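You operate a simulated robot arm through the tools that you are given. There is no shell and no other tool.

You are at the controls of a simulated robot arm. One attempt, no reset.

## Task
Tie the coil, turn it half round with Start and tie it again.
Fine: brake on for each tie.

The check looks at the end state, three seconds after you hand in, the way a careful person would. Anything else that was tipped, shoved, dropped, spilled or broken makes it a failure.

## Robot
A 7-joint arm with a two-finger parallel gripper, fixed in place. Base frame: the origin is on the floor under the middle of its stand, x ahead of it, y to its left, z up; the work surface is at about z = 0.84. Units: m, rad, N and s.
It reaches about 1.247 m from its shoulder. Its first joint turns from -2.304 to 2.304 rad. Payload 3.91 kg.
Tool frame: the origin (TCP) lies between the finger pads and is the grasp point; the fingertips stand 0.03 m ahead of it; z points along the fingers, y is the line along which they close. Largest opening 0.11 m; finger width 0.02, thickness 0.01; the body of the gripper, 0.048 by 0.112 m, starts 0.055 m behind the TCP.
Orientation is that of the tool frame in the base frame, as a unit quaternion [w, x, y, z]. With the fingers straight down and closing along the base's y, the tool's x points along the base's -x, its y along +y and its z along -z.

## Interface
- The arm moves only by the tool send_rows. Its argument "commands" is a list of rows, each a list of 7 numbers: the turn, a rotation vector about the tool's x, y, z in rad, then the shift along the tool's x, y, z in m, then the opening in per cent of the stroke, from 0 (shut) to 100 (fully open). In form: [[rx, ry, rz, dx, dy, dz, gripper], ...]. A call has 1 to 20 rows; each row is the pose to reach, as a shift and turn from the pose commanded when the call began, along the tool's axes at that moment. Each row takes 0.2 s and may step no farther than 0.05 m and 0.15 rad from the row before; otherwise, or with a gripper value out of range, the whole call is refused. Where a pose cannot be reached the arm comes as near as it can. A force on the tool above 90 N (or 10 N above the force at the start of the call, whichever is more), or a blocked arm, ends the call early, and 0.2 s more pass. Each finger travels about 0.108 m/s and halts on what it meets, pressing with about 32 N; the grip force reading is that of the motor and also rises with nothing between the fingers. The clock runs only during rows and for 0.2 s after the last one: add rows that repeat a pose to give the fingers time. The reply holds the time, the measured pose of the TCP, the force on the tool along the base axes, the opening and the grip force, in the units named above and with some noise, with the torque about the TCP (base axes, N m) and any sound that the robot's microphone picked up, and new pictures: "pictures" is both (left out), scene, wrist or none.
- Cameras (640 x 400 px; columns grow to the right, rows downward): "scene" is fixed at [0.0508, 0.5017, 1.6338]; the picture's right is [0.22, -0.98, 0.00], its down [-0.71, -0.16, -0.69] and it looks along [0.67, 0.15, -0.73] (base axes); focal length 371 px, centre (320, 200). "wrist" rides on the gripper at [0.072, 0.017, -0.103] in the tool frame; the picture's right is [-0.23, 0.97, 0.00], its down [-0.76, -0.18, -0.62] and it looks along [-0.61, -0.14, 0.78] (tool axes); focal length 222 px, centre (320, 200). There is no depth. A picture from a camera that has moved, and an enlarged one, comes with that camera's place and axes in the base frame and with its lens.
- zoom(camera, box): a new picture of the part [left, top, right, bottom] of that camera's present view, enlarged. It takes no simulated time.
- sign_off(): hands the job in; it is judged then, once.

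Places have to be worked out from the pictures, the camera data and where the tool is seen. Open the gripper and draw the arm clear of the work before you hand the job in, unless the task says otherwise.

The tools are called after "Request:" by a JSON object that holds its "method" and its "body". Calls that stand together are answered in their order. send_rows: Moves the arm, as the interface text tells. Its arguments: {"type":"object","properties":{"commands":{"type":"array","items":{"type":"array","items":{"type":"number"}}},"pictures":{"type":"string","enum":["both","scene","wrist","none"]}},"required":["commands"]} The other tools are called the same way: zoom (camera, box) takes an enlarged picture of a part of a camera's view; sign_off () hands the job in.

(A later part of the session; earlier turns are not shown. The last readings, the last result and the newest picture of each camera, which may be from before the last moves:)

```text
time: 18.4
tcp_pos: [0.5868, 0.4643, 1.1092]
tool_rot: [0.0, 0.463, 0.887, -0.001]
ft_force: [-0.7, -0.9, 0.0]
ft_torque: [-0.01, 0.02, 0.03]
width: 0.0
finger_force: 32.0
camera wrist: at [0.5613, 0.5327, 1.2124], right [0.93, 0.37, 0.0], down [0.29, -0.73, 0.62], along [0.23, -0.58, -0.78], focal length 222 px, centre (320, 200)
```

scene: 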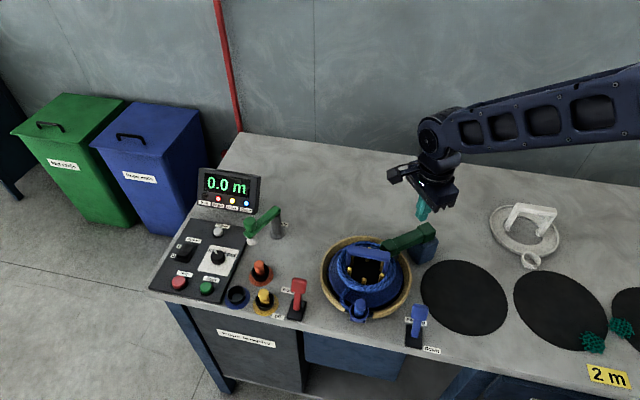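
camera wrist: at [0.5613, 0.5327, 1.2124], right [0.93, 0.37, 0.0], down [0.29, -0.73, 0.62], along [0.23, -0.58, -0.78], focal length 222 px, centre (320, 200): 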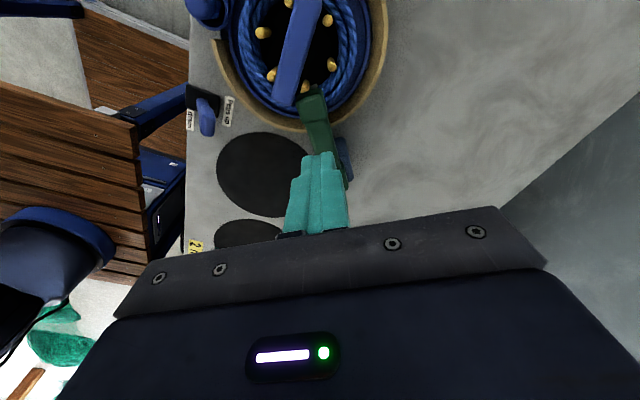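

Request:
{"method": "zoom", "body": {"camera": "wrist", "box": [205, 0, 405, 170]}}

Request:
{"method": "zoom", "body": {"camera": "wrist", "box": [265, 60, 365, 160]}}

Request:
{"method": "zoom", "body": {"camera": "scene", "box": [190, 160, 270, 220]}}

```text
2.35 times, centred on (305, 85) of wrist
camera zoom: at [0.5613, 0.5327, 1.2124], right [0.93, 0.37, 0.0], down [0.29, -0.73, 0.62], along [0.23, -0.58, -0.78], focal length 523 px, centre (355, 471)
```

zoom: 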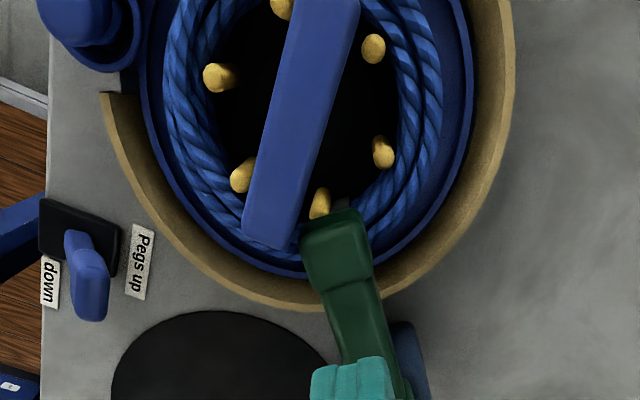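

```text
4.00 times, centred on (315, 110) of wrist
camera zoom: at [0.5613, 0.5327, 1.2124], right [0.93, 0.37, 0.0], down [0.29, -0.73, 0.62], along [0.23, -0.58, -0.78], focal length 888 px, centre (340, 560)
```

zoom: 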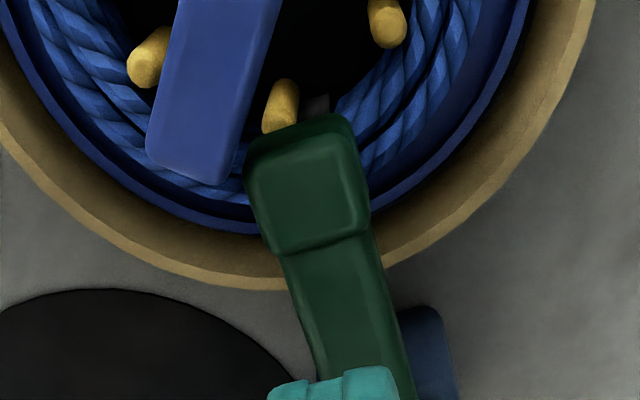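

```text
6.67 times, centred on (230, 190) of scene
camera zoom: at [0.0508, 0.5017, 1.6338], right [0.22, -0.98, 0.0], down [-0.71, -0.16, -0.69], along [0.67, 0.15, -0.73], focal length 2475 px, centre (920, 267)
```

zoom: 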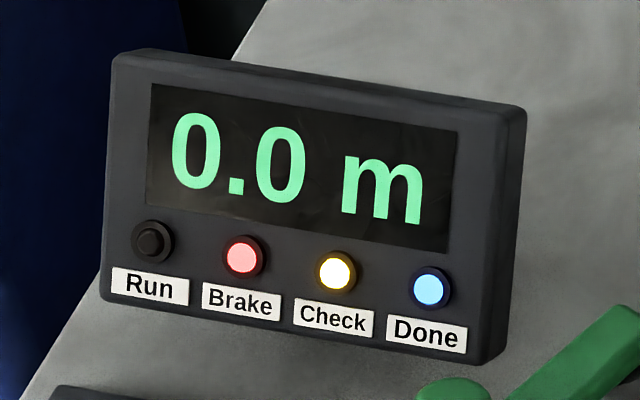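

Request:
{"method": "zoom", "body": {"camera": "wrist", "box": [295, 70, 335, 100]}}

Request:
{"method": "zoom", "body": {"camera": "scene", "box": [365, 230, 425, 270]}}

```text
13.33 times, centred on (315, 85) of wrist
camera zoom: at [0.5613, 0.5327, 1.2124], right [0.93, 0.37, 0.0], down [0.29, -0.73, 0.62], along [0.23, -0.58, -0.78], focal length 2962 px, centre (387, 1733)
```

zoom: 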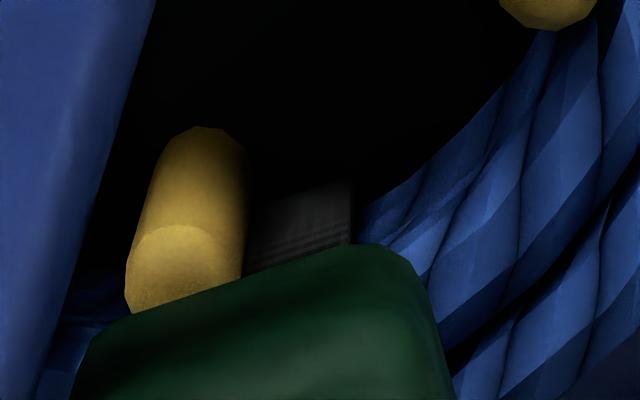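

```text
10.00 times, centred on (395, 250) of scene
camera zoom: at [0.0508, 0.5017, 1.6338], right [0.22, -0.98, 0.0], down [-0.71, -0.16, -0.69], along [0.67, 0.15, -0.73], focal length 3713 px, centre (-430, -300)
```

zoom: 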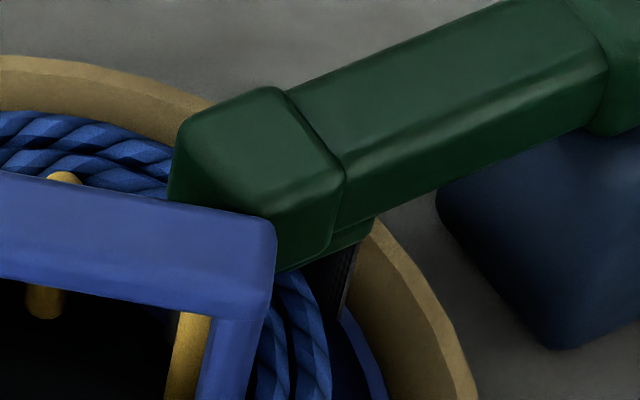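

A dark strap is visible around the rope under the lever head, so the tie seems to have been made when the lever dropped. The lever lies level at about z 0.91–0.943, with its head near (0.588, 0.451). I'll position over the head with the gripper part open so I can swing the lever back up.

Request:
{"method": "send_rows", "body": {"commands": [[0, 0, -0.035, -0.0055, -0.004, 0.0, 60], [0, 0, -0.035, -0.0105, -0.0065, 0.03, 60], [0, 0, -0.035, -0.0105, -0.0065, 0.06, 60], [0, 0, -0.035, -0.0105, -0.0065, 0.09, 60], [0, 0, -0.035, -0.0105, -0.0065, 0.12, 60], [0, 0, -0.035, -0.0105, -0.0065, 0.12, 60]], "pictures": "both"}}

```text
time: 19.8
tcp_pos: [0.5874, 0.4505, 0.9878]
tool_rot: [-0.001, 0.446, 0.895, 0.0]
ft_force: [-0.6, 0.6, -0.3]
ft_torque: [0.01, 0.0, 0.0]
width: 0.0661
finger_force: 0.0
camera wrist: at [0.5589, 0.5194, 1.0917], right [0.91, 0.4, 0.0], down [0.32, -0.72, 0.62], along [0.25, -0.57, -0.78], focal length 222 px, centre (320, 200)
```

scene: 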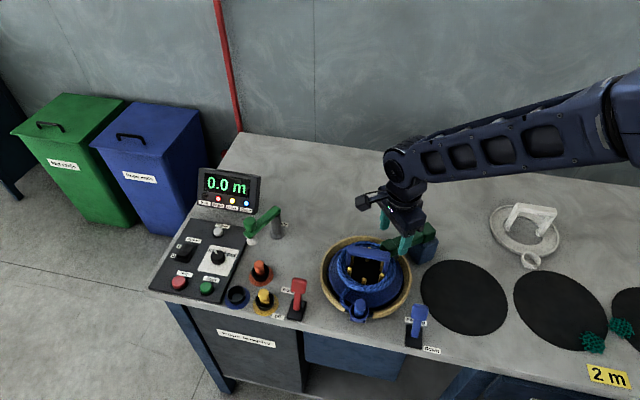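
wrist: 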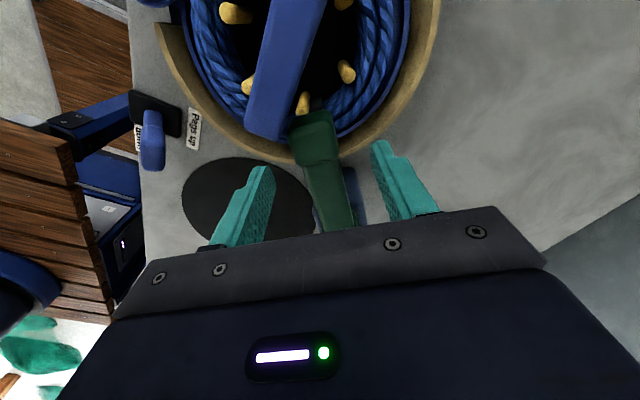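

Request:
{"method": "zoom", "body": {"camera": "wrist", "box": [190, 60, 440, 250]}}

Request:
{"method": "zoom", "body": {"camera": "scene", "box": [340, 180, 450, 290]}}

```text
2.11 times, centred on (315, 155) of wrist
camera zoom: at [0.5589, 0.5194, 1.0917], right [0.91, 0.4, 0.0], down [0.32, -0.72, 0.62], along [0.25, -0.57, -0.78], focal length 468 px, centre (330, 295)
```

zoom: 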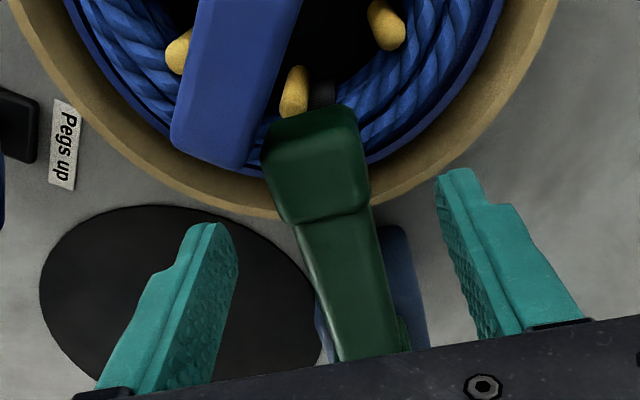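

```text
3.64 times, centred on (395, 235) of scene
camera zoom: at [0.0508, 0.5017, 1.6338], right [0.22, -0.98, 0.0], down [-0.71, -0.16, -0.69], along [0.67, 0.15, -0.73], focal length 1350 px, centre (47, 73)
```

zoom: 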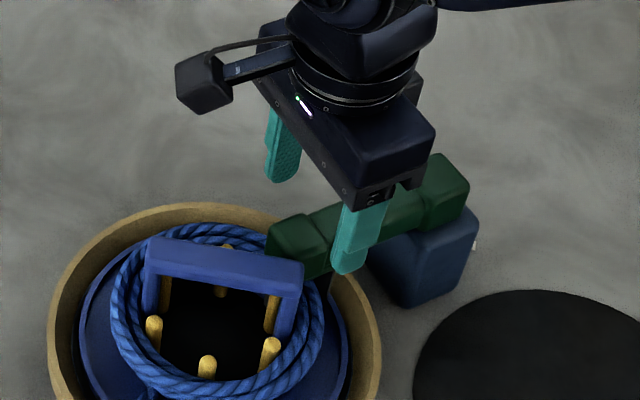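

The fingers are centred about the lever and above its head. I'll lower 5 cm and close on the head.

Request:
{"method": "send_rows", "body": {"commands": [[0, 0, 0, 0, 0, 0.025, 60], [0, 0, 0, 0, 0, 0.045, 60], [0, 0, 0, 0, 0, 0.05, 60], [0, 0, 0, 0, 0, 0.05, 25], [0, 0, 0, 0, 0, 0.05, 0], [0, 0, 0, 0, 0, 0.05, 0]], "pictures": "both"}}

```text
time: 21.2
tcp_pos: [0.5862, 0.4499, 0.9357]
tool_rot: [-0.001, 0.446, 0.895, -0.001]
ft_force: [-34.8, -30.1, -2.8]
ft_torque: [0.36, 0.55, 1.08]
width: 0.0319
finger_force: 45.0
camera wrist: at [0.5572, 0.5186, 1.0407], right [0.91, 0.41, 0.0], down [0.32, -0.71, 0.62], along [0.25, -0.57, -0.78], focal length 222 px, centre (320, 200)
```

scene: 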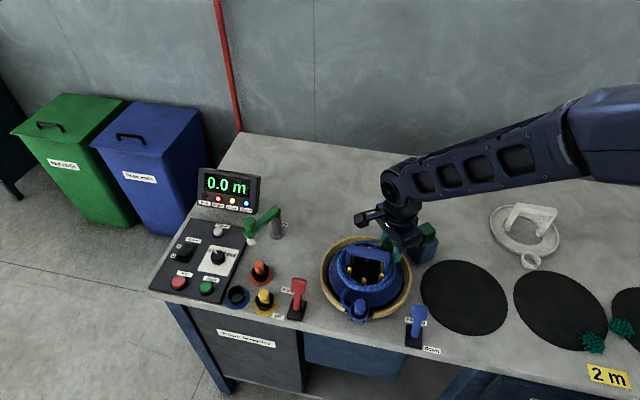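
wrist: 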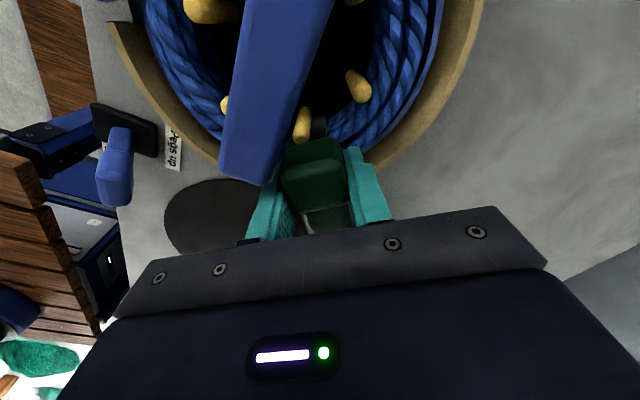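

The head is gripped; the side load says I'm about 2–3 mm off along the closing axis, so I'll correct that and begin swinging the lever up along its arc.

Request:
{"method": "send_rows", "body": {"commands": [[0, 0, 0, 0, -0.0025, 0, 0], [0, 0, 0, -0.001, -0.0025, -0.009, 0], [0, 0, 0, -0.0016, -0.0025, -0.0179, 0], [0, 0, 0, -0.004, -0.0025, -0.0265, 0], [0, 0, 0, -0.0062, -0.0025, -0.0352, 0], [0, 0, 0, -0.0138, -0.0025, -0.0515, 0]], "pictures": "both"}}

```text
time: 22.6
tcp_pos: [0.5928, 0.44, 0.9903]
tool_rot: [0.001, 0.446, 0.895, 0.001]
ft_force: [-14.6, -3.1, -8.3]
ft_torque: [1.01, 0.34, 0.86]
width: 0.0323
finger_force: 45.0
camera wrist: at [0.565, 0.5076, 1.0942], right [0.91, 0.4, 0.0], down [0.32, -0.72, 0.62], along [0.25, -0.57, -0.78], focal length 222 px, centre (320, 200)
```

scene: 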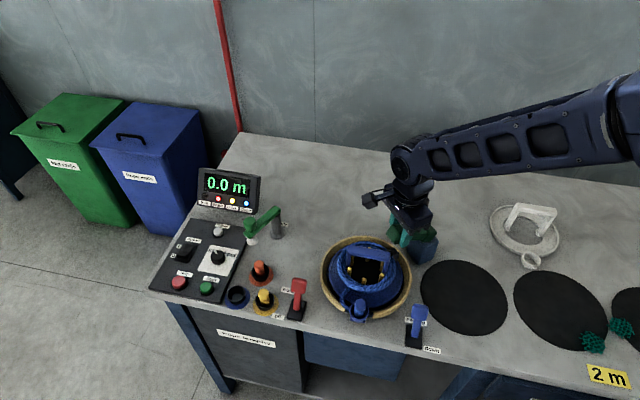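
wrist: 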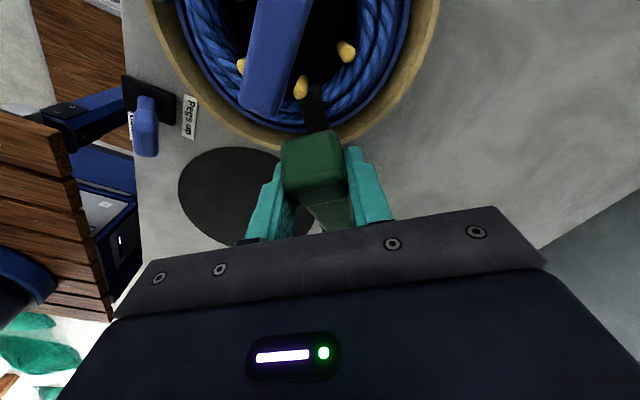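

The lever is rising with the gripper and a black strap stays around the coil. Continuing the arc to upright.

Request:
{"method": "send_rows", "body": {"commands": [[0, 0, 0, -0.0103, 0, -0.0147, 0], [0, 0, 0, -0.023, 0, -0.0274, 0], [0, 0, 0, -0.0377, 0, -0.0377, 0], [0, 0, 0, -0.054, 0, -0.0453, 0], [0, 0, 0, -0.0713, 0, -0.0499, 0], [0, 0, 0, -0.0892, 0, -0.0515, 0], [0, 0, 0, -0.0945, 0, -0.0515, 0]], "pictures": "both"}}

```text
time: 24.2
tcp_pos: [0.6529, 0.3637, 1.0414]
tool_rot: [0.0, 0.447, 0.895, 0.002]
ft_force: [39.7, 36.4, 5.0]
ft_torque: [0.78, 0.12, -0.3]
width: 0.0311
finger_force: 45.0
camera wrist: at [0.6246, 0.4322, 1.145], right [0.92, 0.4, 0.0], down [0.31, -0.72, 0.62], along [0.25, -0.57, -0.78], focal length 222 px, centre (320, 200)
```

scene: 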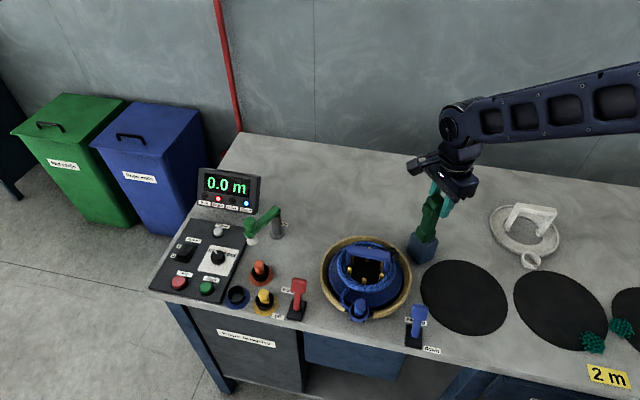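
wrist: 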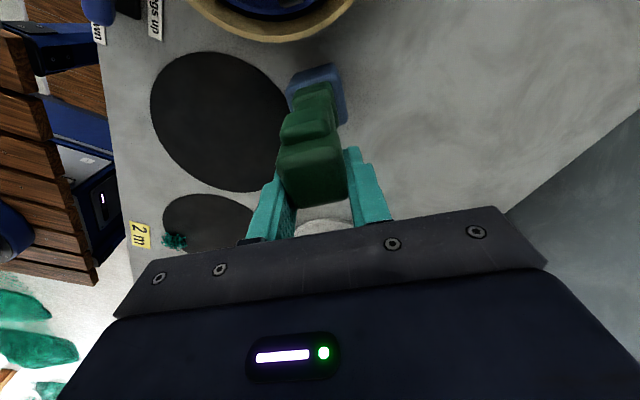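

The lever is upright again and the Check lamp seems to be out. Let me verify both, and the tie itself, before releasing.

Request:
{"method": "zoom", "body": {"camera": "scene", "box": [190, 160, 270, 220]}}

Request:
{"method": "zoom", "body": {"camera": "scene", "box": [390, 150, 490, 280]}}

Request:
{"method": "zoom", "body": {"camera": "scene", "box": [320, 230, 420, 320]}}

```text
6.67 times, centred on (230, 190) of scene
camera zoom: at [0.0508, 0.5017, 1.6338], right [0.22, -0.98, 0.0], down [-0.71, -0.16, -0.69], along [0.67, 0.15, -0.73], focal length 2475 px, centre (920, 267)
```

zoom: 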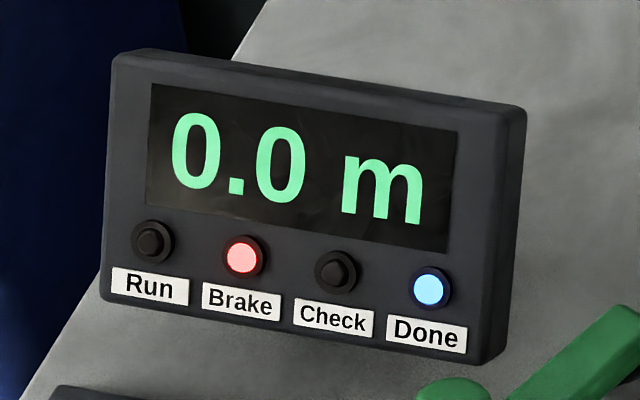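

```text
3.08 times, centred on (440, 215) of scene
camera zoom: at [0.0508, 0.5017, 1.6338], right [0.22, -0.98, 0.0], down [-0.71, -0.16, -0.69], along [0.67, 0.15, -0.73], focal length 1142 px, centre (-49, 154)
```

zoom: 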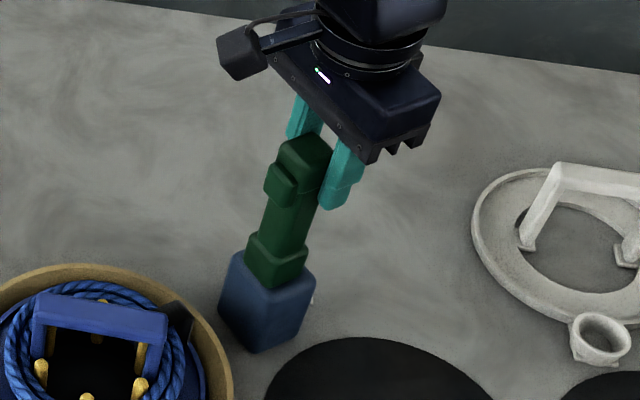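

```text
4.44 times, centred on (370, 275) of scene
camera zoom: at [0.0508, 0.5017, 1.6338], right [0.22, -0.98, 0.0], down [-0.71, -0.16, -0.69], along [0.67, 0.15, -0.73], focal length 1650 px, centre (98, -133)
```

zoom: 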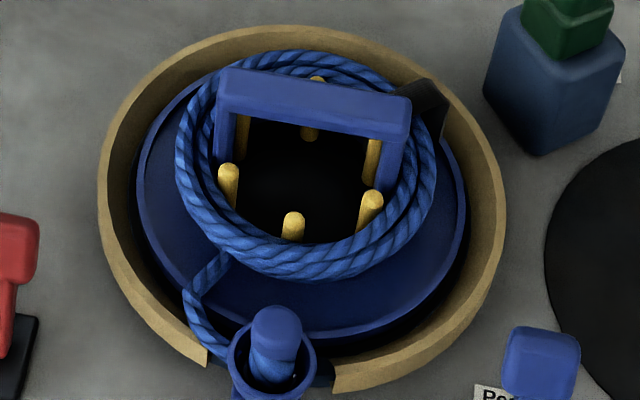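

The first tie is in place (black strap), the Check lamp is off and the brake lamp is still on. The lever is against its back stop; I'll relieve the side load, open, and go straight up.

Request:
{"method": "send_rows", "body": {"commands": [[0, 0, 0, 0, 0.0025, 0, 0], [0, 0, 0, 0, 0.0025, 0, 30], [0, 0, 0, 0, 0.0025, 0, 70], [0, 0, 0, 0, 0.0025, 0, 100], [0, 0, 0, 0, 0.0025, 0, 100], [0, 0, 0, 0, 0.0025, -0.04, 100], [0, 0, 0, 0, 0.0025, -0.08, 100], [0, 0, 0, 0, 0.0025, -0.11, 100]], "pictures": "both"}}

```text
time: 26.0
tcp_pos: [0.6519, 0.365, 1.1522]
tool_rot: [0.0, 0.446, 0.895, 0.0]
ft_force: [0.7, -0.6, -0.4]
ft_torque: [-0.04, 0.06, 0.0]
width: 0.1099
finger_force: 0.0
camera wrist: at [0.6236, 0.433, 1.2553], right [0.91, 0.4, 0.0], down [0.32, -0.72, 0.62], along [0.25, -0.57, -0.78], focal length 222 px, centre (320, 200)
```

scene: 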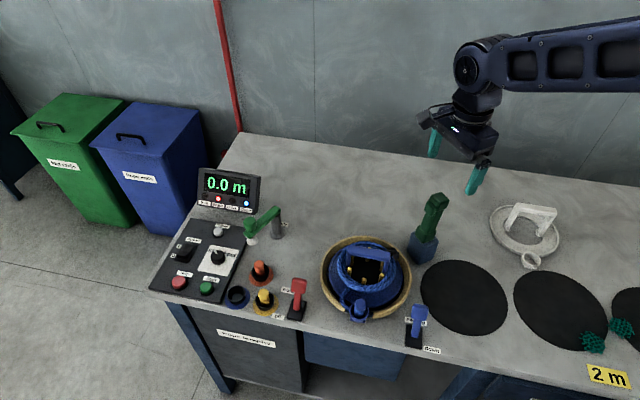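
wrist: 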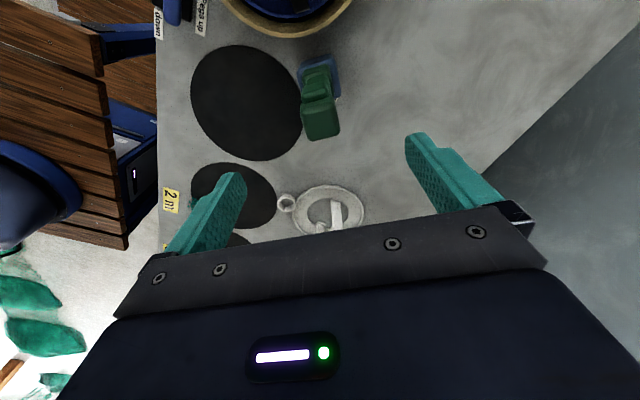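

The lever stands by itself. Next is the brake lever: its head is at about (0.467, 0.644, 0.889), leaning to +x ("on"), with its pivot near (0.427, 0.641). I'll move over its far side with the fingers closed.

Request:
{"method": "send_rows", "body": {"commands": [[0, 0, -0.1156, 0.0393, 0.0058, 0, 0], [0, 0, -0.2312, 0.0786, 0.0116, 0, 0], [0, 0, -0.3468, 0.1179, 0.0174, 0, 0], [0, 0, -0.4624, 0.1572, 0.0233, 0, 0], [0, 0, -0.578, 0.1965, 0.0291, 0, 0], [0, 0, -0.6936, 0.2358, 0.035, 0.01, 0], [0, 0, -0.8092, 0.2751, 0.0408, 0.03, 0], [0, 0, -0.925, 0.3144, 0.0466, 0.05, 0], [0, 0, -0.925, 0.3144, 0.0466, 0.05, 0]], "pictures": "both"}}

```text
time: 28.0
tcp_pos: [0.5013, 0.6436, 1.0996]
tool_rot: [0.0, 0.0, 1.0, -0.001]
ft_force: [0.6, 0.3, 0.1]
ft_torque: [0.06, 0.01, 0.03]
width: 0.0001
finger_force: 32.1
camera wrist: at [0.4295, 0.6607, 1.2043], right [0.23, 0.97, 0.0], down [0.76, -0.18, 0.62], along [0.61, -0.14, -0.78], focal length 222 px, centre (320, 200)
```

scene: 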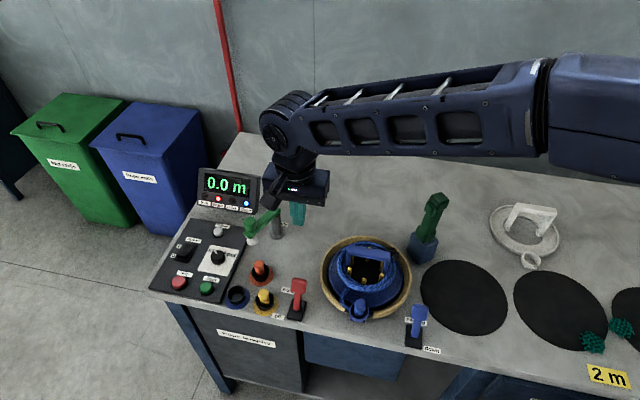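
wrist: 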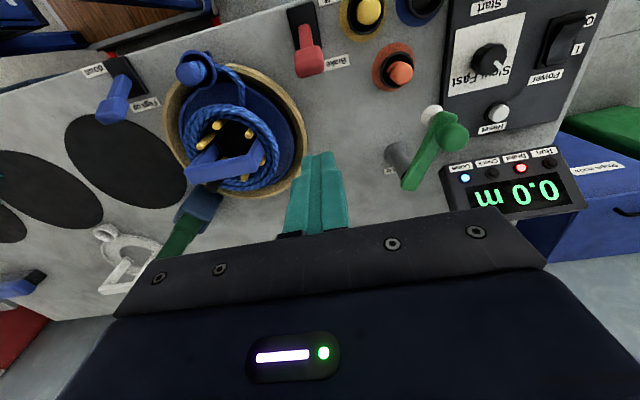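

I'm zooming in on the brake lever, the panel and the coil from this new viewpoint to refine positions.

Request:
{"method": "zoom", "body": {"camera": "wrist", "box": [270, 0, 430, 100]}}

Request:
{"method": "zoom", "body": {"camera": "wrist", "box": [440, 0, 620, 130]}}

Request:
{"method": "zoom", "body": {"camera": "wrist", "box": [150, 40, 320, 210]}}

```text
4.00 times, centred on (350, 50) of wrist
camera zoom: at [0.4295, 0.6607, 1.2043], right [0.23, 0.97, 0.0], down [0.76, -0.18, 0.62], along [0.61, -0.14, -0.78], focal length 888 px, centre (200, 800)
```

zoom: 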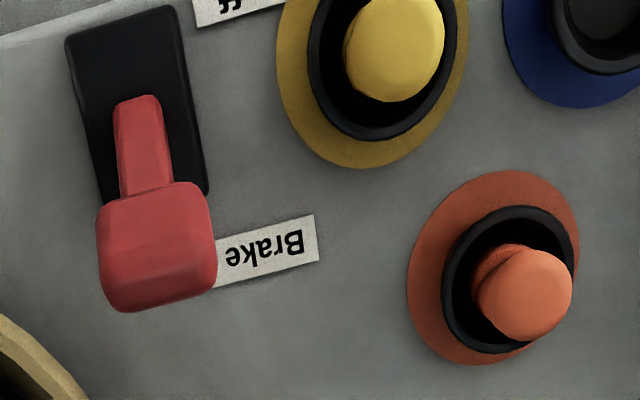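

```text
3.08 times, centred on (530, 65) of wrist
camera zoom: at [0.4295, 0.6607, 1.2043], right [0.23, 0.97, 0.0], down [0.76, -0.18, 0.62], along [0.61, -0.14, -0.78], focal length 684 px, centre (-326, 615)
```

zoom: 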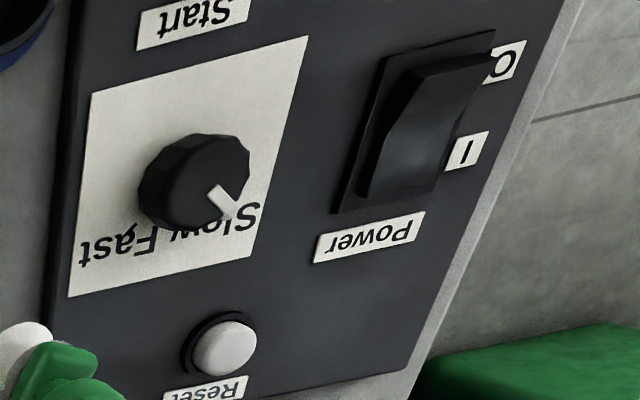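

```text
2.35 times, centred on (235, 125) of wrist
camera zoom: at [0.4295, 0.6607, 1.2043], right [0.23, 0.97, 0.0], down [0.76, -0.18, 0.62], along [0.61, -0.14, -0.78], focal length 523 px, centre (520, 376)
```

zoom: 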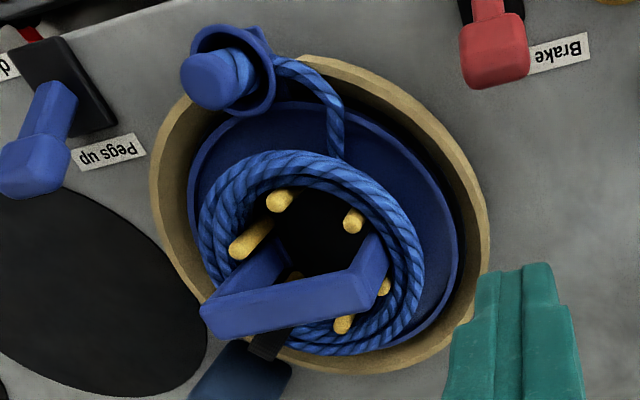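

The brake plate runs along x at y = 0.640 (x 0.409–0.454), and its head is at about (0.4625, 0.639). The power rocker and the knob (on Slow) look as they should. I'll lower the closed fingers behind the head, clear of the rim, then push toward −x ("off") while watching the force.

Request:
{"method": "send_rows", "body": {"commands": [[0, 0, 0, -0.008, -0.0036, 0.045, 0], [0, 0, 0, -0.008, -0.0036, 0.09, 0], [0, 0, 0, -0.008, -0.0036, 0.135, 0], [0, 0, 0, -0.008, -0.0036, 0.175, 0], [0, 0, 0, -0.008, -0.0036, 0.193, 0], [0, 0, 0, -0.008, -0.0036, 0.193, 0]], "pictures": "both"}}

```text
time: 29.4
tcp_pos: [0.5095, 0.6395, 0.907]
tool_rot: [0.0, 0.0, 1.0, 0.001]
ft_force: [0.3, 0.0, 0.1]
ft_torque: [0.03, 0.02, -0.03]
width: 0.0
finger_force: 32.1
camera wrist: at [0.4379, 0.6571, 1.011], right [0.23, 0.97, 0.0], down [0.76, -0.18, 0.62], along [0.61, -0.14, -0.78], focal length 222 px, centre (320, 200)
```

scene: 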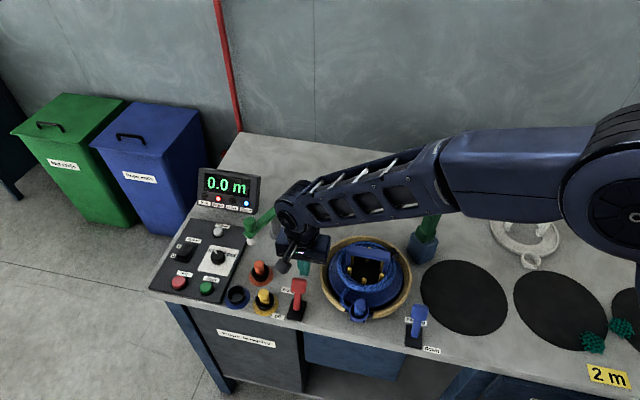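
wrist: 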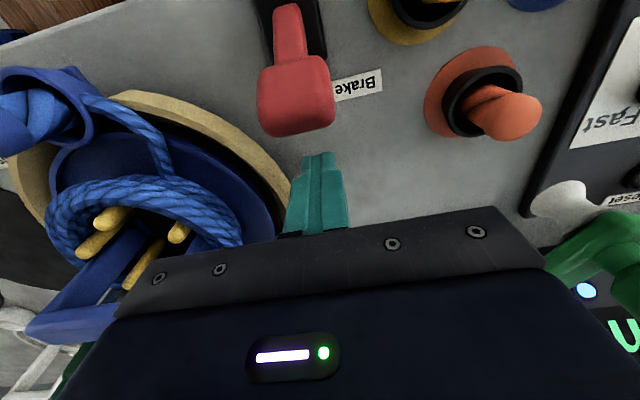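

The fingertips are behind the brake head (the head is at −x of the fingers) with no contact. I'll push toward −x in small steps.

Request:
{"method": "send_rows", "body": {"commands": [[0, 0, 0, 0.012, 0, 0, 0], [0, 0, 0, 0.024, 0, 0, 0], [0, 0, 0, 0.036, 0, 0, 0], [0, 0, 0, 0.048, 0, 0, 0], [0, 0, 0, 0.06, 0, 0, 0], [0, 0, 0, 0.07, 0, 0, 0]], "pictures": "both"}}

```text
time: 30.8
tcp_pos: [0.4387, 0.6395, 0.9082]
tool_rot: [-0.001, 0.001, 1.0, 0.0]
ft_force: [-0.2, -0.3, -0.5]
ft_torque: [-0.02, 0.02, -0.03]
width: 0.0
finger_force: 31.7
camera wrist: at [0.3681, 0.6575, 1.0112], right [0.23, 0.97, 0.0], down [0.76, -0.18, 0.62], along [0.61, -0.14, -0.78], focal length 222 px, centre (320, 200)
```

scene: 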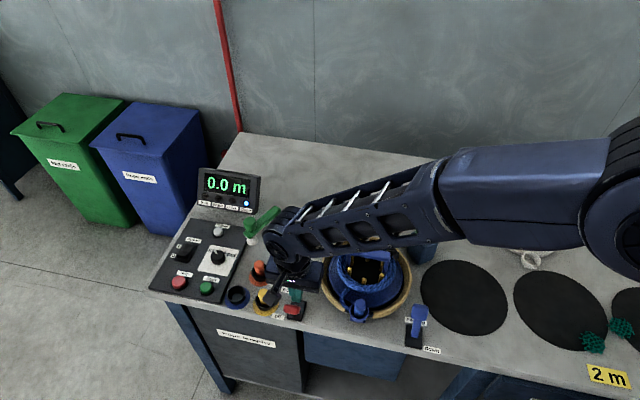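
wrist: 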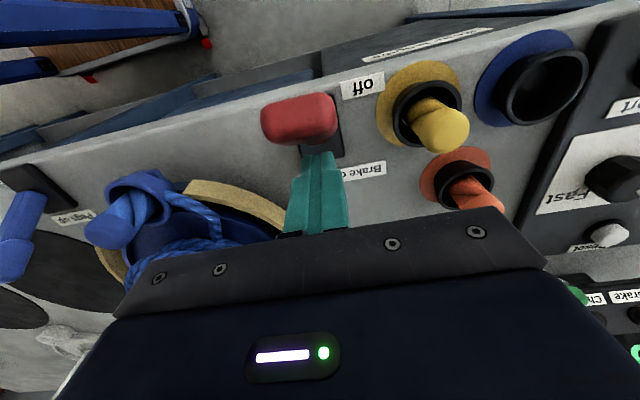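

The brake lever has moved to "off" and the Brake lamp is out. Next I'll rise and go over to the Start button, which I put at about (0.433, 0.864, 0.855).

Request:
{"method": "send_rows", "body": {"commands": [[0, 0, 0, 0, 0, -0.045, 0], [0, 0, 0, 0, 0, -0.09, 0], [0, 0, 0, 0.001, 0.045, -0.1, 0], [0, 0, 0, 0.002, 0.09, -0.1, 0], [0, 0, 0, 0.004, 0.135, -0.1, 0], [0, 0, 0, 0.005, 0.18, -0.1, 0], [0, 0, 0, 0.006, 0.2245, -0.1, 0], [0, 0, 0, 0.006, 0.2245, -0.1, 0]], "pictures": "both"}}

```text
time: 32.6
tcp_pos: [0.4321, 0.865, 1.0084]
tool_rot: [0.0, 0.001, 1.0, 0.0]
ft_force: [0.0, -0.5, -0.3]
ft_torque: [0.01, 0.02, 0.0]
width: 0.0001
finger_force: 32.7
camera wrist: at [0.3611, 0.8821, 1.1125], right [0.23, 0.97, 0.0], down [0.76, -0.18, 0.62], along [0.61, -0.14, -0.78], focal length 222 px, centre (320, 200)
```

scene: 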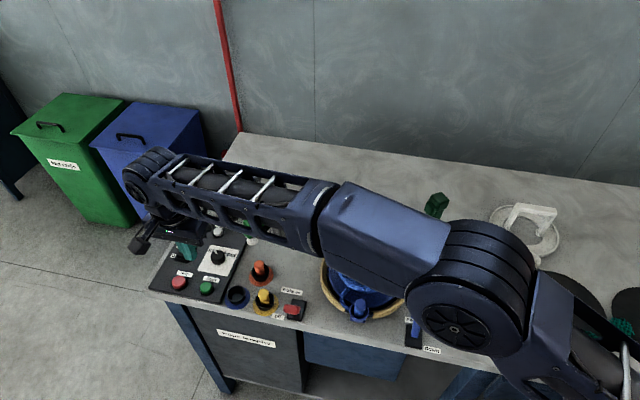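
wrist: 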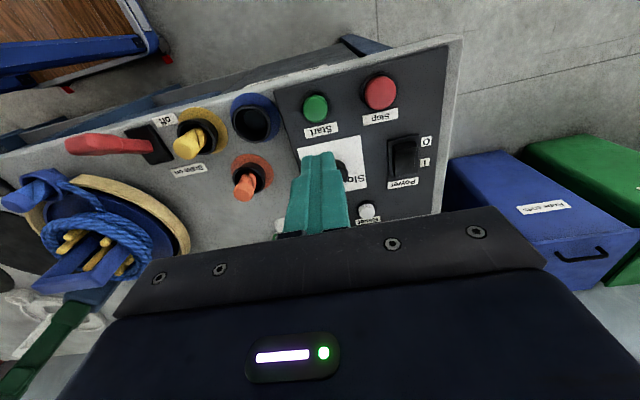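

Request:
{"method": "zoom", "body": {"camera": "wrist", "box": [270, 60, 430, 160]}}

Request:
{"method": "zoom", "body": {"camera": "wrist", "box": [0, 120, 200, 320]}}

```text
4.00 times, centred on (350, 110) of wrist
camera zoom: at [0.3611, 0.8821, 1.1125], right [0.23, 0.97, 0.0], down [0.76, -0.18, 0.62], along [0.61, -0.14, -0.78], focal length 888 px, centre (200, 560)
```

zoom: 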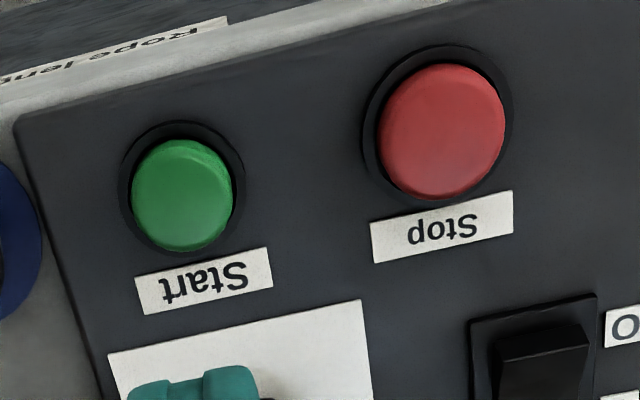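

```text
2.00 times, centred on (100, 220) of wrist
camera zoom: at [0.3611, 0.8821, 1.1125], right [0.23, 0.97, 0.0], down [0.76, -0.18, 0.62], along [0.61, -0.14, -0.78], focal length 444 px, centre (760, 160)
```

zoom: 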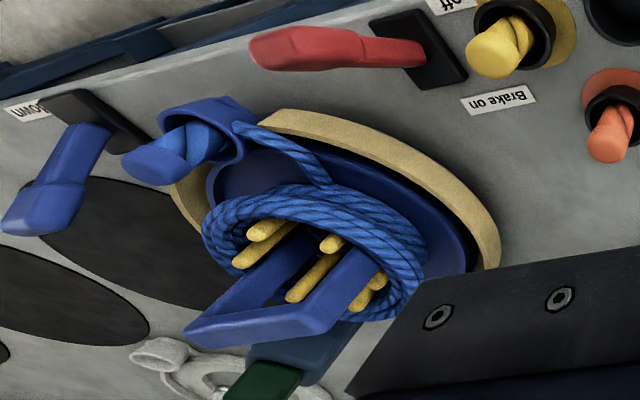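

Start's centre refines to (0.4325, 0.861) and Stop's to (0.433, 0.931). The coil stays visible in the wrist view from here, so I'll lower to just above Start.

Request:
{"method": "send_rows", "body": {"commands": [[0, 0, 0, 0, -0.004, 0.045, 0], [0, 0, 0, 0, -0.004, 0.09, 0], [0, 0, 0, 0, -0.004, 0.108, 0], [0, 0, 0, 0, -0.004, 0.113, 0]], "pictures": "wrist"}}

```text
time: 33.6
tcp_pos: [0.4323, 0.862, 0.8952]
tool_rot: [0.0, 0.0, 1.0, 0.0]
ft_force: [-0.2, -0.1, 0.2]
ft_torque: [0.01, 0.04, -0.01]
width: 0.0
finger_force: 32.0
camera wrist: at [0.3614, 0.8784, 0.9989], right [0.23, 0.97, 0.0], down [0.76, -0.18, 0.62], along [0.61, -0.14, -0.78], focal length 222 px, centre (320, 200)
```

wrist: 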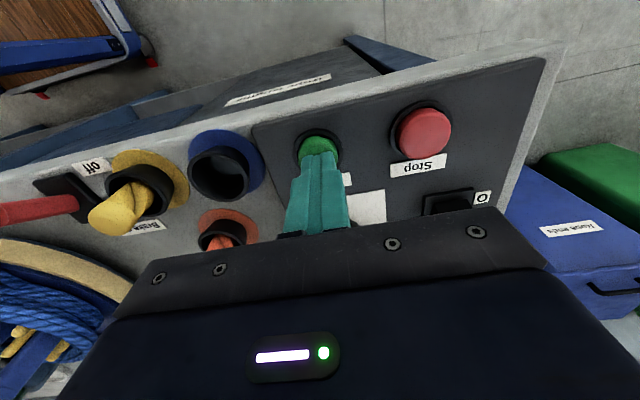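

The fingertips are right above the green button. Now a short press and release, rising afterwards so I can watch the coil.

Request:
{"method": "send_rows", "body": {"commands": [[0, 0, 0, 0, 0, 0.008, 0], [0, 0, 0, 0, 0, 0.012, 0], [0, 0, 0, 0, 0, 0.015, 0], [0, 0, 0, 0, 0, 0.0, 0], [0, 0, 0, 0, 0, -0.04, 0]], "pictures": "both"}}

```text
time: 34.8
tcp_pos: [0.4324, 0.86, 0.9341]
tool_rot: [0.0, 0.001, 1.0, -0.001]
ft_force: [0.2, 0.7, -0.5]
ft_torque: [-0.01, 0.0, -0.01]
width: 0.0
finger_force: 31.8
heard: click
camera wrist: at [0.3619, 0.8779, 1.0379], right [0.23, 0.97, 0.0], down [0.76, -0.18, 0.62], along [0.61, -0.14, -0.78], focal length 222 px, centre (320, 200)
```

scene: 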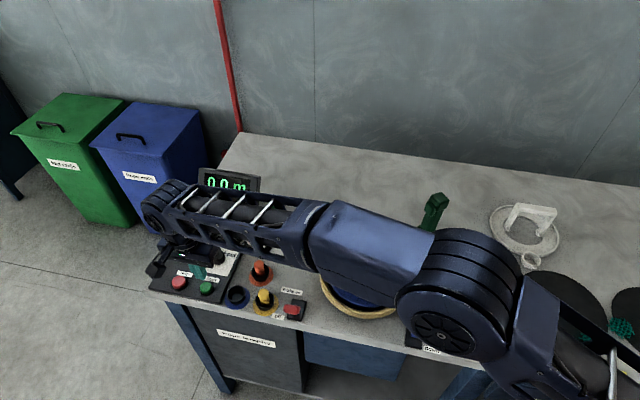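
wrist: 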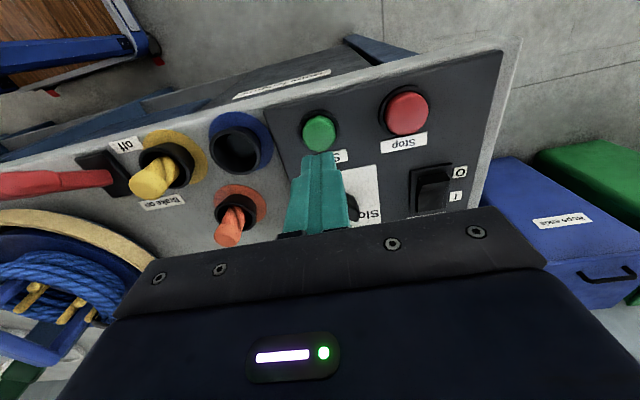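

A click was heard and the coil seems to be turning (the clip is no longer at its gap). I'll rise to the viewing height and watch it.

Request:
{"method": "send_rows", "body": {"commands": [[0, 0, 0, 0, 0, -0.04, 0], [0, 0, 0, 0, 0, -0.074, 0]], "pictures": "wrist"}}

Request:
{"method": "zoom", "body": {"camera": "wrist", "box": [0, 120, 200, 320]}}

```text
time: 35.4
tcp_pos: [0.432, 0.8611, 1.0085]
tool_rot: [-0.001, 0.0, 1.0, -0.001]
ft_force: [-0.3, 0.1, -0.8]
ft_torque: [-0.02, 0.01, -0.01]
width: 0.0
finger_force: 32.2
camera wrist: at [0.361, 0.8781, 1.1127], right [0.23, 0.97, 0.0], down [0.76, -0.18, 0.62], along [0.61, -0.14, -0.78], focal length 222 px, centre (320, 200)
```

wrist: 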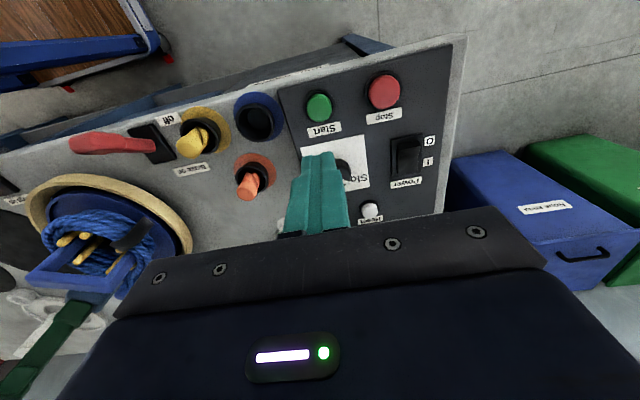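

```text
2.00 times, centred on (100, 220) of wrist
camera zoom: at [0.361, 0.8781, 1.1127], right [0.23, 0.97, 0.0], down [0.76, -0.18, 0.62], along [0.61, -0.14, -0.78], focal length 444 px, centre (760, 160)
```

zoom: 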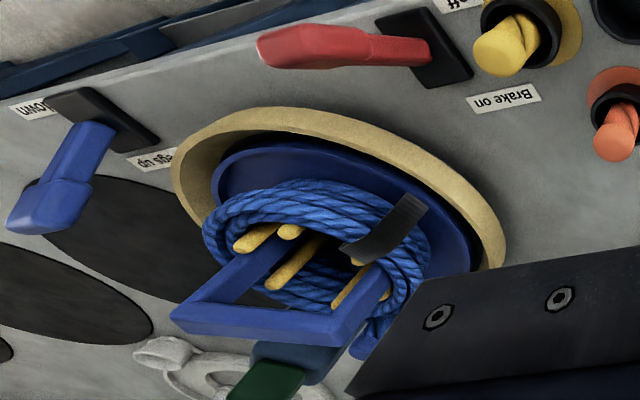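

The first strap is now on the opposite side of the coil and the handle is back in line, so it looks like about half a turn. I'll wait briefly to confirm it has stopped by itself.

Request:
{"method": "send_rows", "body": {"commands": [[0, 0, 0, 0, 0, 0, 0], [0, 0, 0, 0, 0, 0, 0]], "pictures": "wrist"}}

Request:
{"method": "zoom", "body": {"camera": "wrist", "box": [0, 120, 200, 320]}}

```text
time: 36.0
tcp_pos: [0.4309, 0.8603, 1.0093]
tool_rot: [0.0, 0.0, 1.0, 0.001]
ft_force: [0.1, -0.8, 0.2]
ft_torque: [0.02, 0.01, 0.0]
width: 0.0001
finger_force: 31.9
camera wrist: at [0.361, 0.8779, 1.1132], right [0.23, 0.97, 0.0], down [0.76, -0.18, 0.62], along [0.61, -0.14, -0.78], focal length 222 px, centre (320, 200)
```

wrist: 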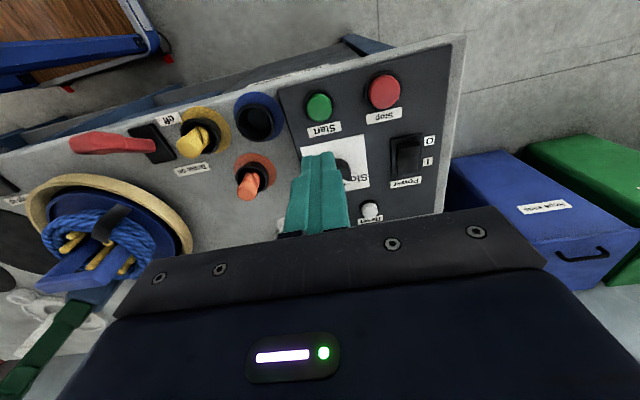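

```text
2.00 times, centred on (100, 220) of wrist
camera zoom: at [0.361, 0.8779, 1.1132], right [0.23, 0.97, 0.0], down [0.76, -0.18, 0.62], along [0.61, -0.14, -0.78], focal length 444 px, centre (760, 160)
```

zoom: 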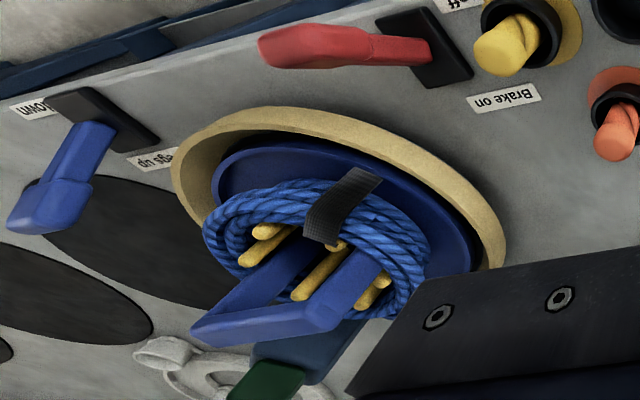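

The strap moved a little further (about 107° → 130° around the centre), so it's slowing near the half-turn mark of about 127°. Checking again whether it has stopped.

Request:
{"method": "send_rows", "body": {"commands": [[0, 0, 0, 0, 0, 0, 0]], "pictures": "wrist"}}

Request:
{"method": "zoom", "body": {"camera": "wrist", "box": [0, 120, 200, 320]}}

```text
time: 36.4
tcp_pos: [0.4312, 0.8603, 1.0084]
tool_rot: [0.0, 0.0, 1.0, 0.0]
ft_force: [0.0, -0.3, 0.1]
ft_torque: [0.02, -0.01, -0.04]
width: 0.0001
finger_force: 32.1
camera wrist: at [0.361, 0.8779, 1.1132], right [0.23, 0.97, 0.0], down [0.76, -0.18, 0.62], along [0.61, -0.14, -0.78], focal length 222 px, centre (320, 200)
```

wrist: 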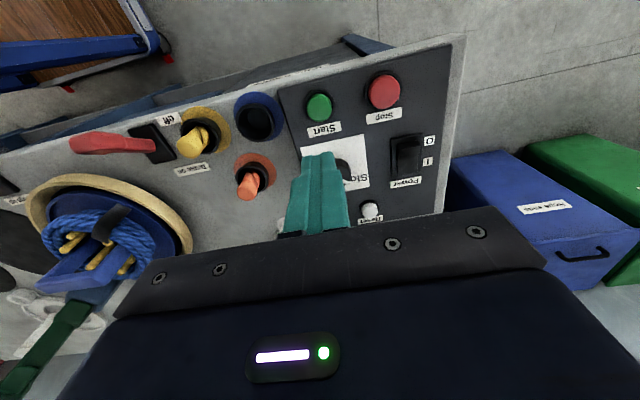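

```text
2.00 times, centred on (100, 220) of wrist
camera zoom: at [0.361, 0.8779, 1.1132], right [0.23, 0.97, 0.0], down [0.76, -0.18, 0.62], along [0.61, -0.14, -0.78], focal length 444 px, centre (760, 160)
```

zoom: 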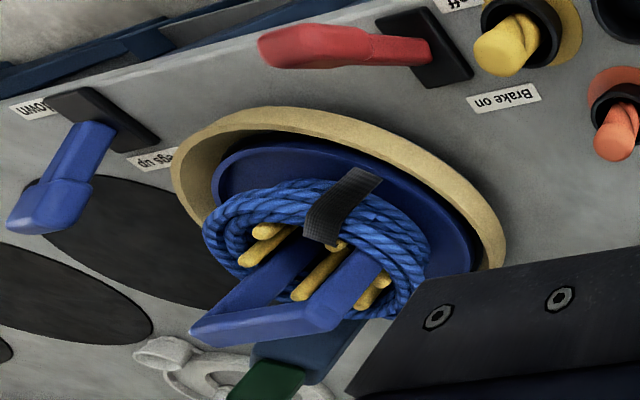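

The coil has stopped after half a turn, with the strap now opposite the tie lever. Next comes the brake on: I'll travel at a safe height to the near side of the brake lever (its head now leans to about x 0.40) and lower in front of it.

Request:
{"method": "send_rows", "body": {"commands": [[0, 0, 0, 0.0132, -0.0367, 0, 0], [0, 0, 0, 0.0264, -0.0734, 0, 0], [0, 0, 0, 0.0396, -0.1101, 0, 0], [0, 0, 0, 0.0528, -0.1468, 0, 0], [0, 0, 0, 0.066, -0.1835, 0, 0], [0, 0, 0, 0.0812, -0.2203, 0, 0], [0, 0, 0, 0.0812, -0.2203, 0.0, 0]], "pictures": "both"}}

```text
time: 38.0
tcp_pos: [0.351, 0.6378, 1.0078]
tool_rot: [0.0, 0.001, 1.0, 0.001]
ft_force: [-0.6, -0.7, 0.3]
ft_torque: [-0.01, 0.02, 0.02]
width: 0.0001
finger_force: 31.9
camera wrist: at [0.2807, 0.6563, 1.1127], right [0.23, 0.97, 0.0], down [0.76, -0.18, 0.62], along [0.61, -0.14, -0.78], focal length 222 px, centre (320, 200)
```

scene: 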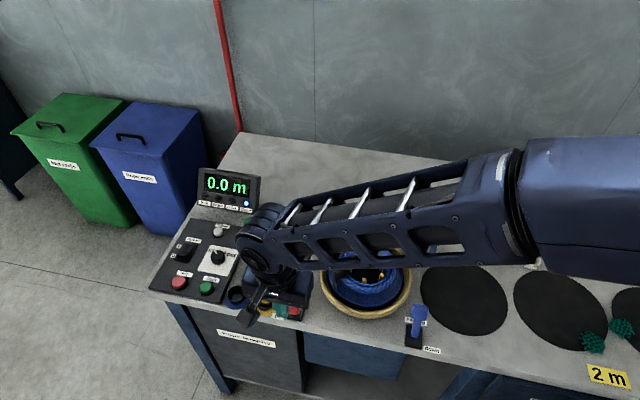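
wrist: 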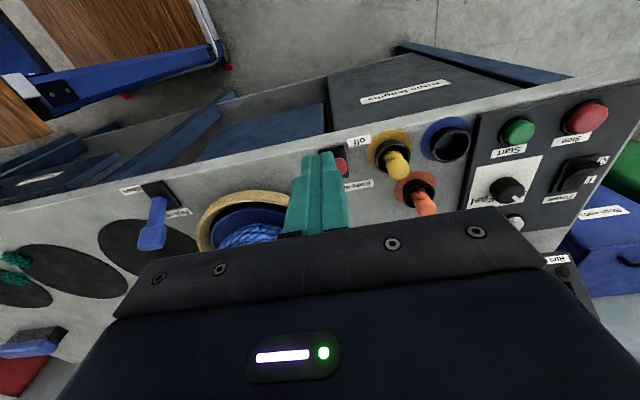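

Request:
{"method": "zoom", "body": {"camera": "scene", "box": [190, 160, 270, 220]}}

Request:
{"method": "zoom", "body": {"camera": "scene", "box": [225, 270, 325, 340]}}

Request:
{"method": "zoom", "body": {"camera": "wrist", "box": [260, 110, 420, 220]}}

```text
6.67 times, centred on (230, 190) of scene
camera zoom: at [0.0508, 0.5017, 1.6338], right [0.22, -0.98, 0.0], down [-0.71, -0.16, -0.69], along [0.67, 0.15, -0.73], focal length 2475 px, centre (920, 267)
```

zoom: 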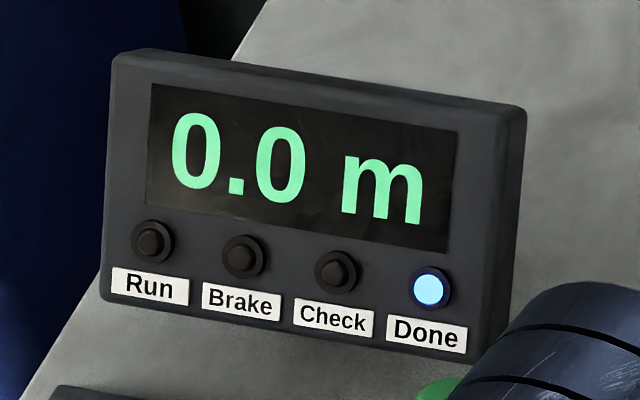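

```text
5.71 times, centred on (275, 305) of scene
camera zoom: at [0.0508, 0.5017, 1.6338], right [0.22, -0.98, 0.0], down [-0.71, -0.16, -0.69], along [0.67, 0.15, -0.73], focal length 2122 px, centre (577, -400)
```

zoom: 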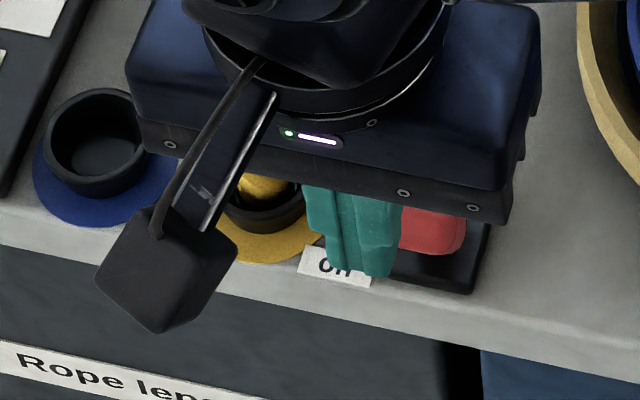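

```text
3.64 times, centred on (340, 165) of wrist
camera zoom: at [0.2807, 0.6563, 1.1127], right [0.23, 0.97, 0.0], down [0.76, -0.18, 0.62], along [0.61, -0.14, -0.78], focal length 808 px, centre (247, 327)
```

zoom: 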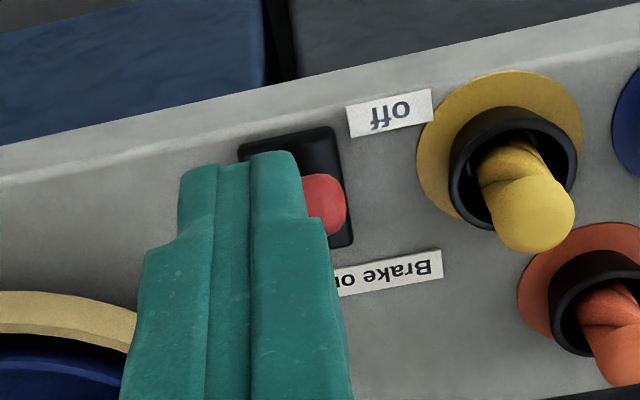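

Run is dark, Brake is dark and Done is lit; the lever is where I expected it. I'll lower in front of the brake lever (clear of it) and push toward +x ("on").

Request:
{"method": "send_rows", "body": {"commands": [[0, 0, 0, 0.003, 0.001, 0.04, 0], [0, 0, 0, 0.003, 0.001, 0.08, 0], [0, 0, 0, 0.003, 0.001, 0.1, 0], [0, 0, 0, -0.01, 0.001, 0.1, 0], [0, 0, 0, -0.022, 0.001, 0.1, 0], [0, 0, 0, -0.034, 0.001, 0.1, 0], [0, 0, 0, -0.046, 0.001, 0.1, 0], [0, 0, 0, -0.058, 0.001, 0.1, 0], [0, 0, 0, -0.069, 0.001, 0.1, 0]], "pictures": "both"}}

```text
time: 40.0
tcp_pos: [0.42, 0.6422, 0.9086]
tool_rot: [0.0, 0.001, 1.0, 0.0]
ft_force: [0.1, -0.6, -0.5]
ft_torque: [0.02, -0.03, 0.03]
width: 0.0
finger_force: 32.4
camera wrist: at [0.3495, 0.6594, 1.0127], right [0.23, 0.97, 0.0], down [0.76, -0.18, 0.62], along [0.61, -0.14, -0.78], focal length 222 px, centre (320, 200)
```

scene: 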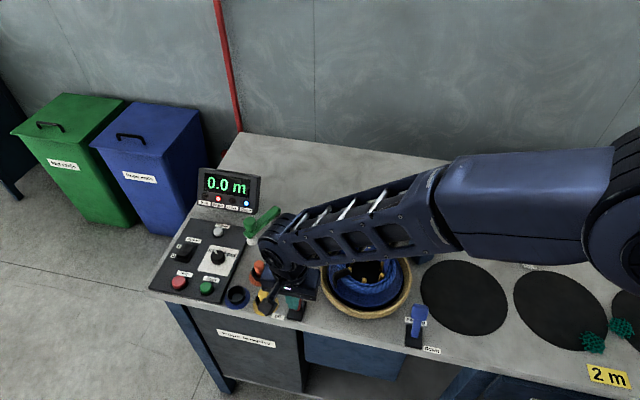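
wrist: 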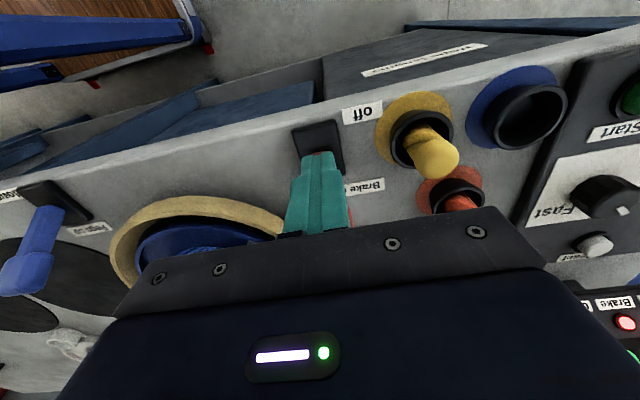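

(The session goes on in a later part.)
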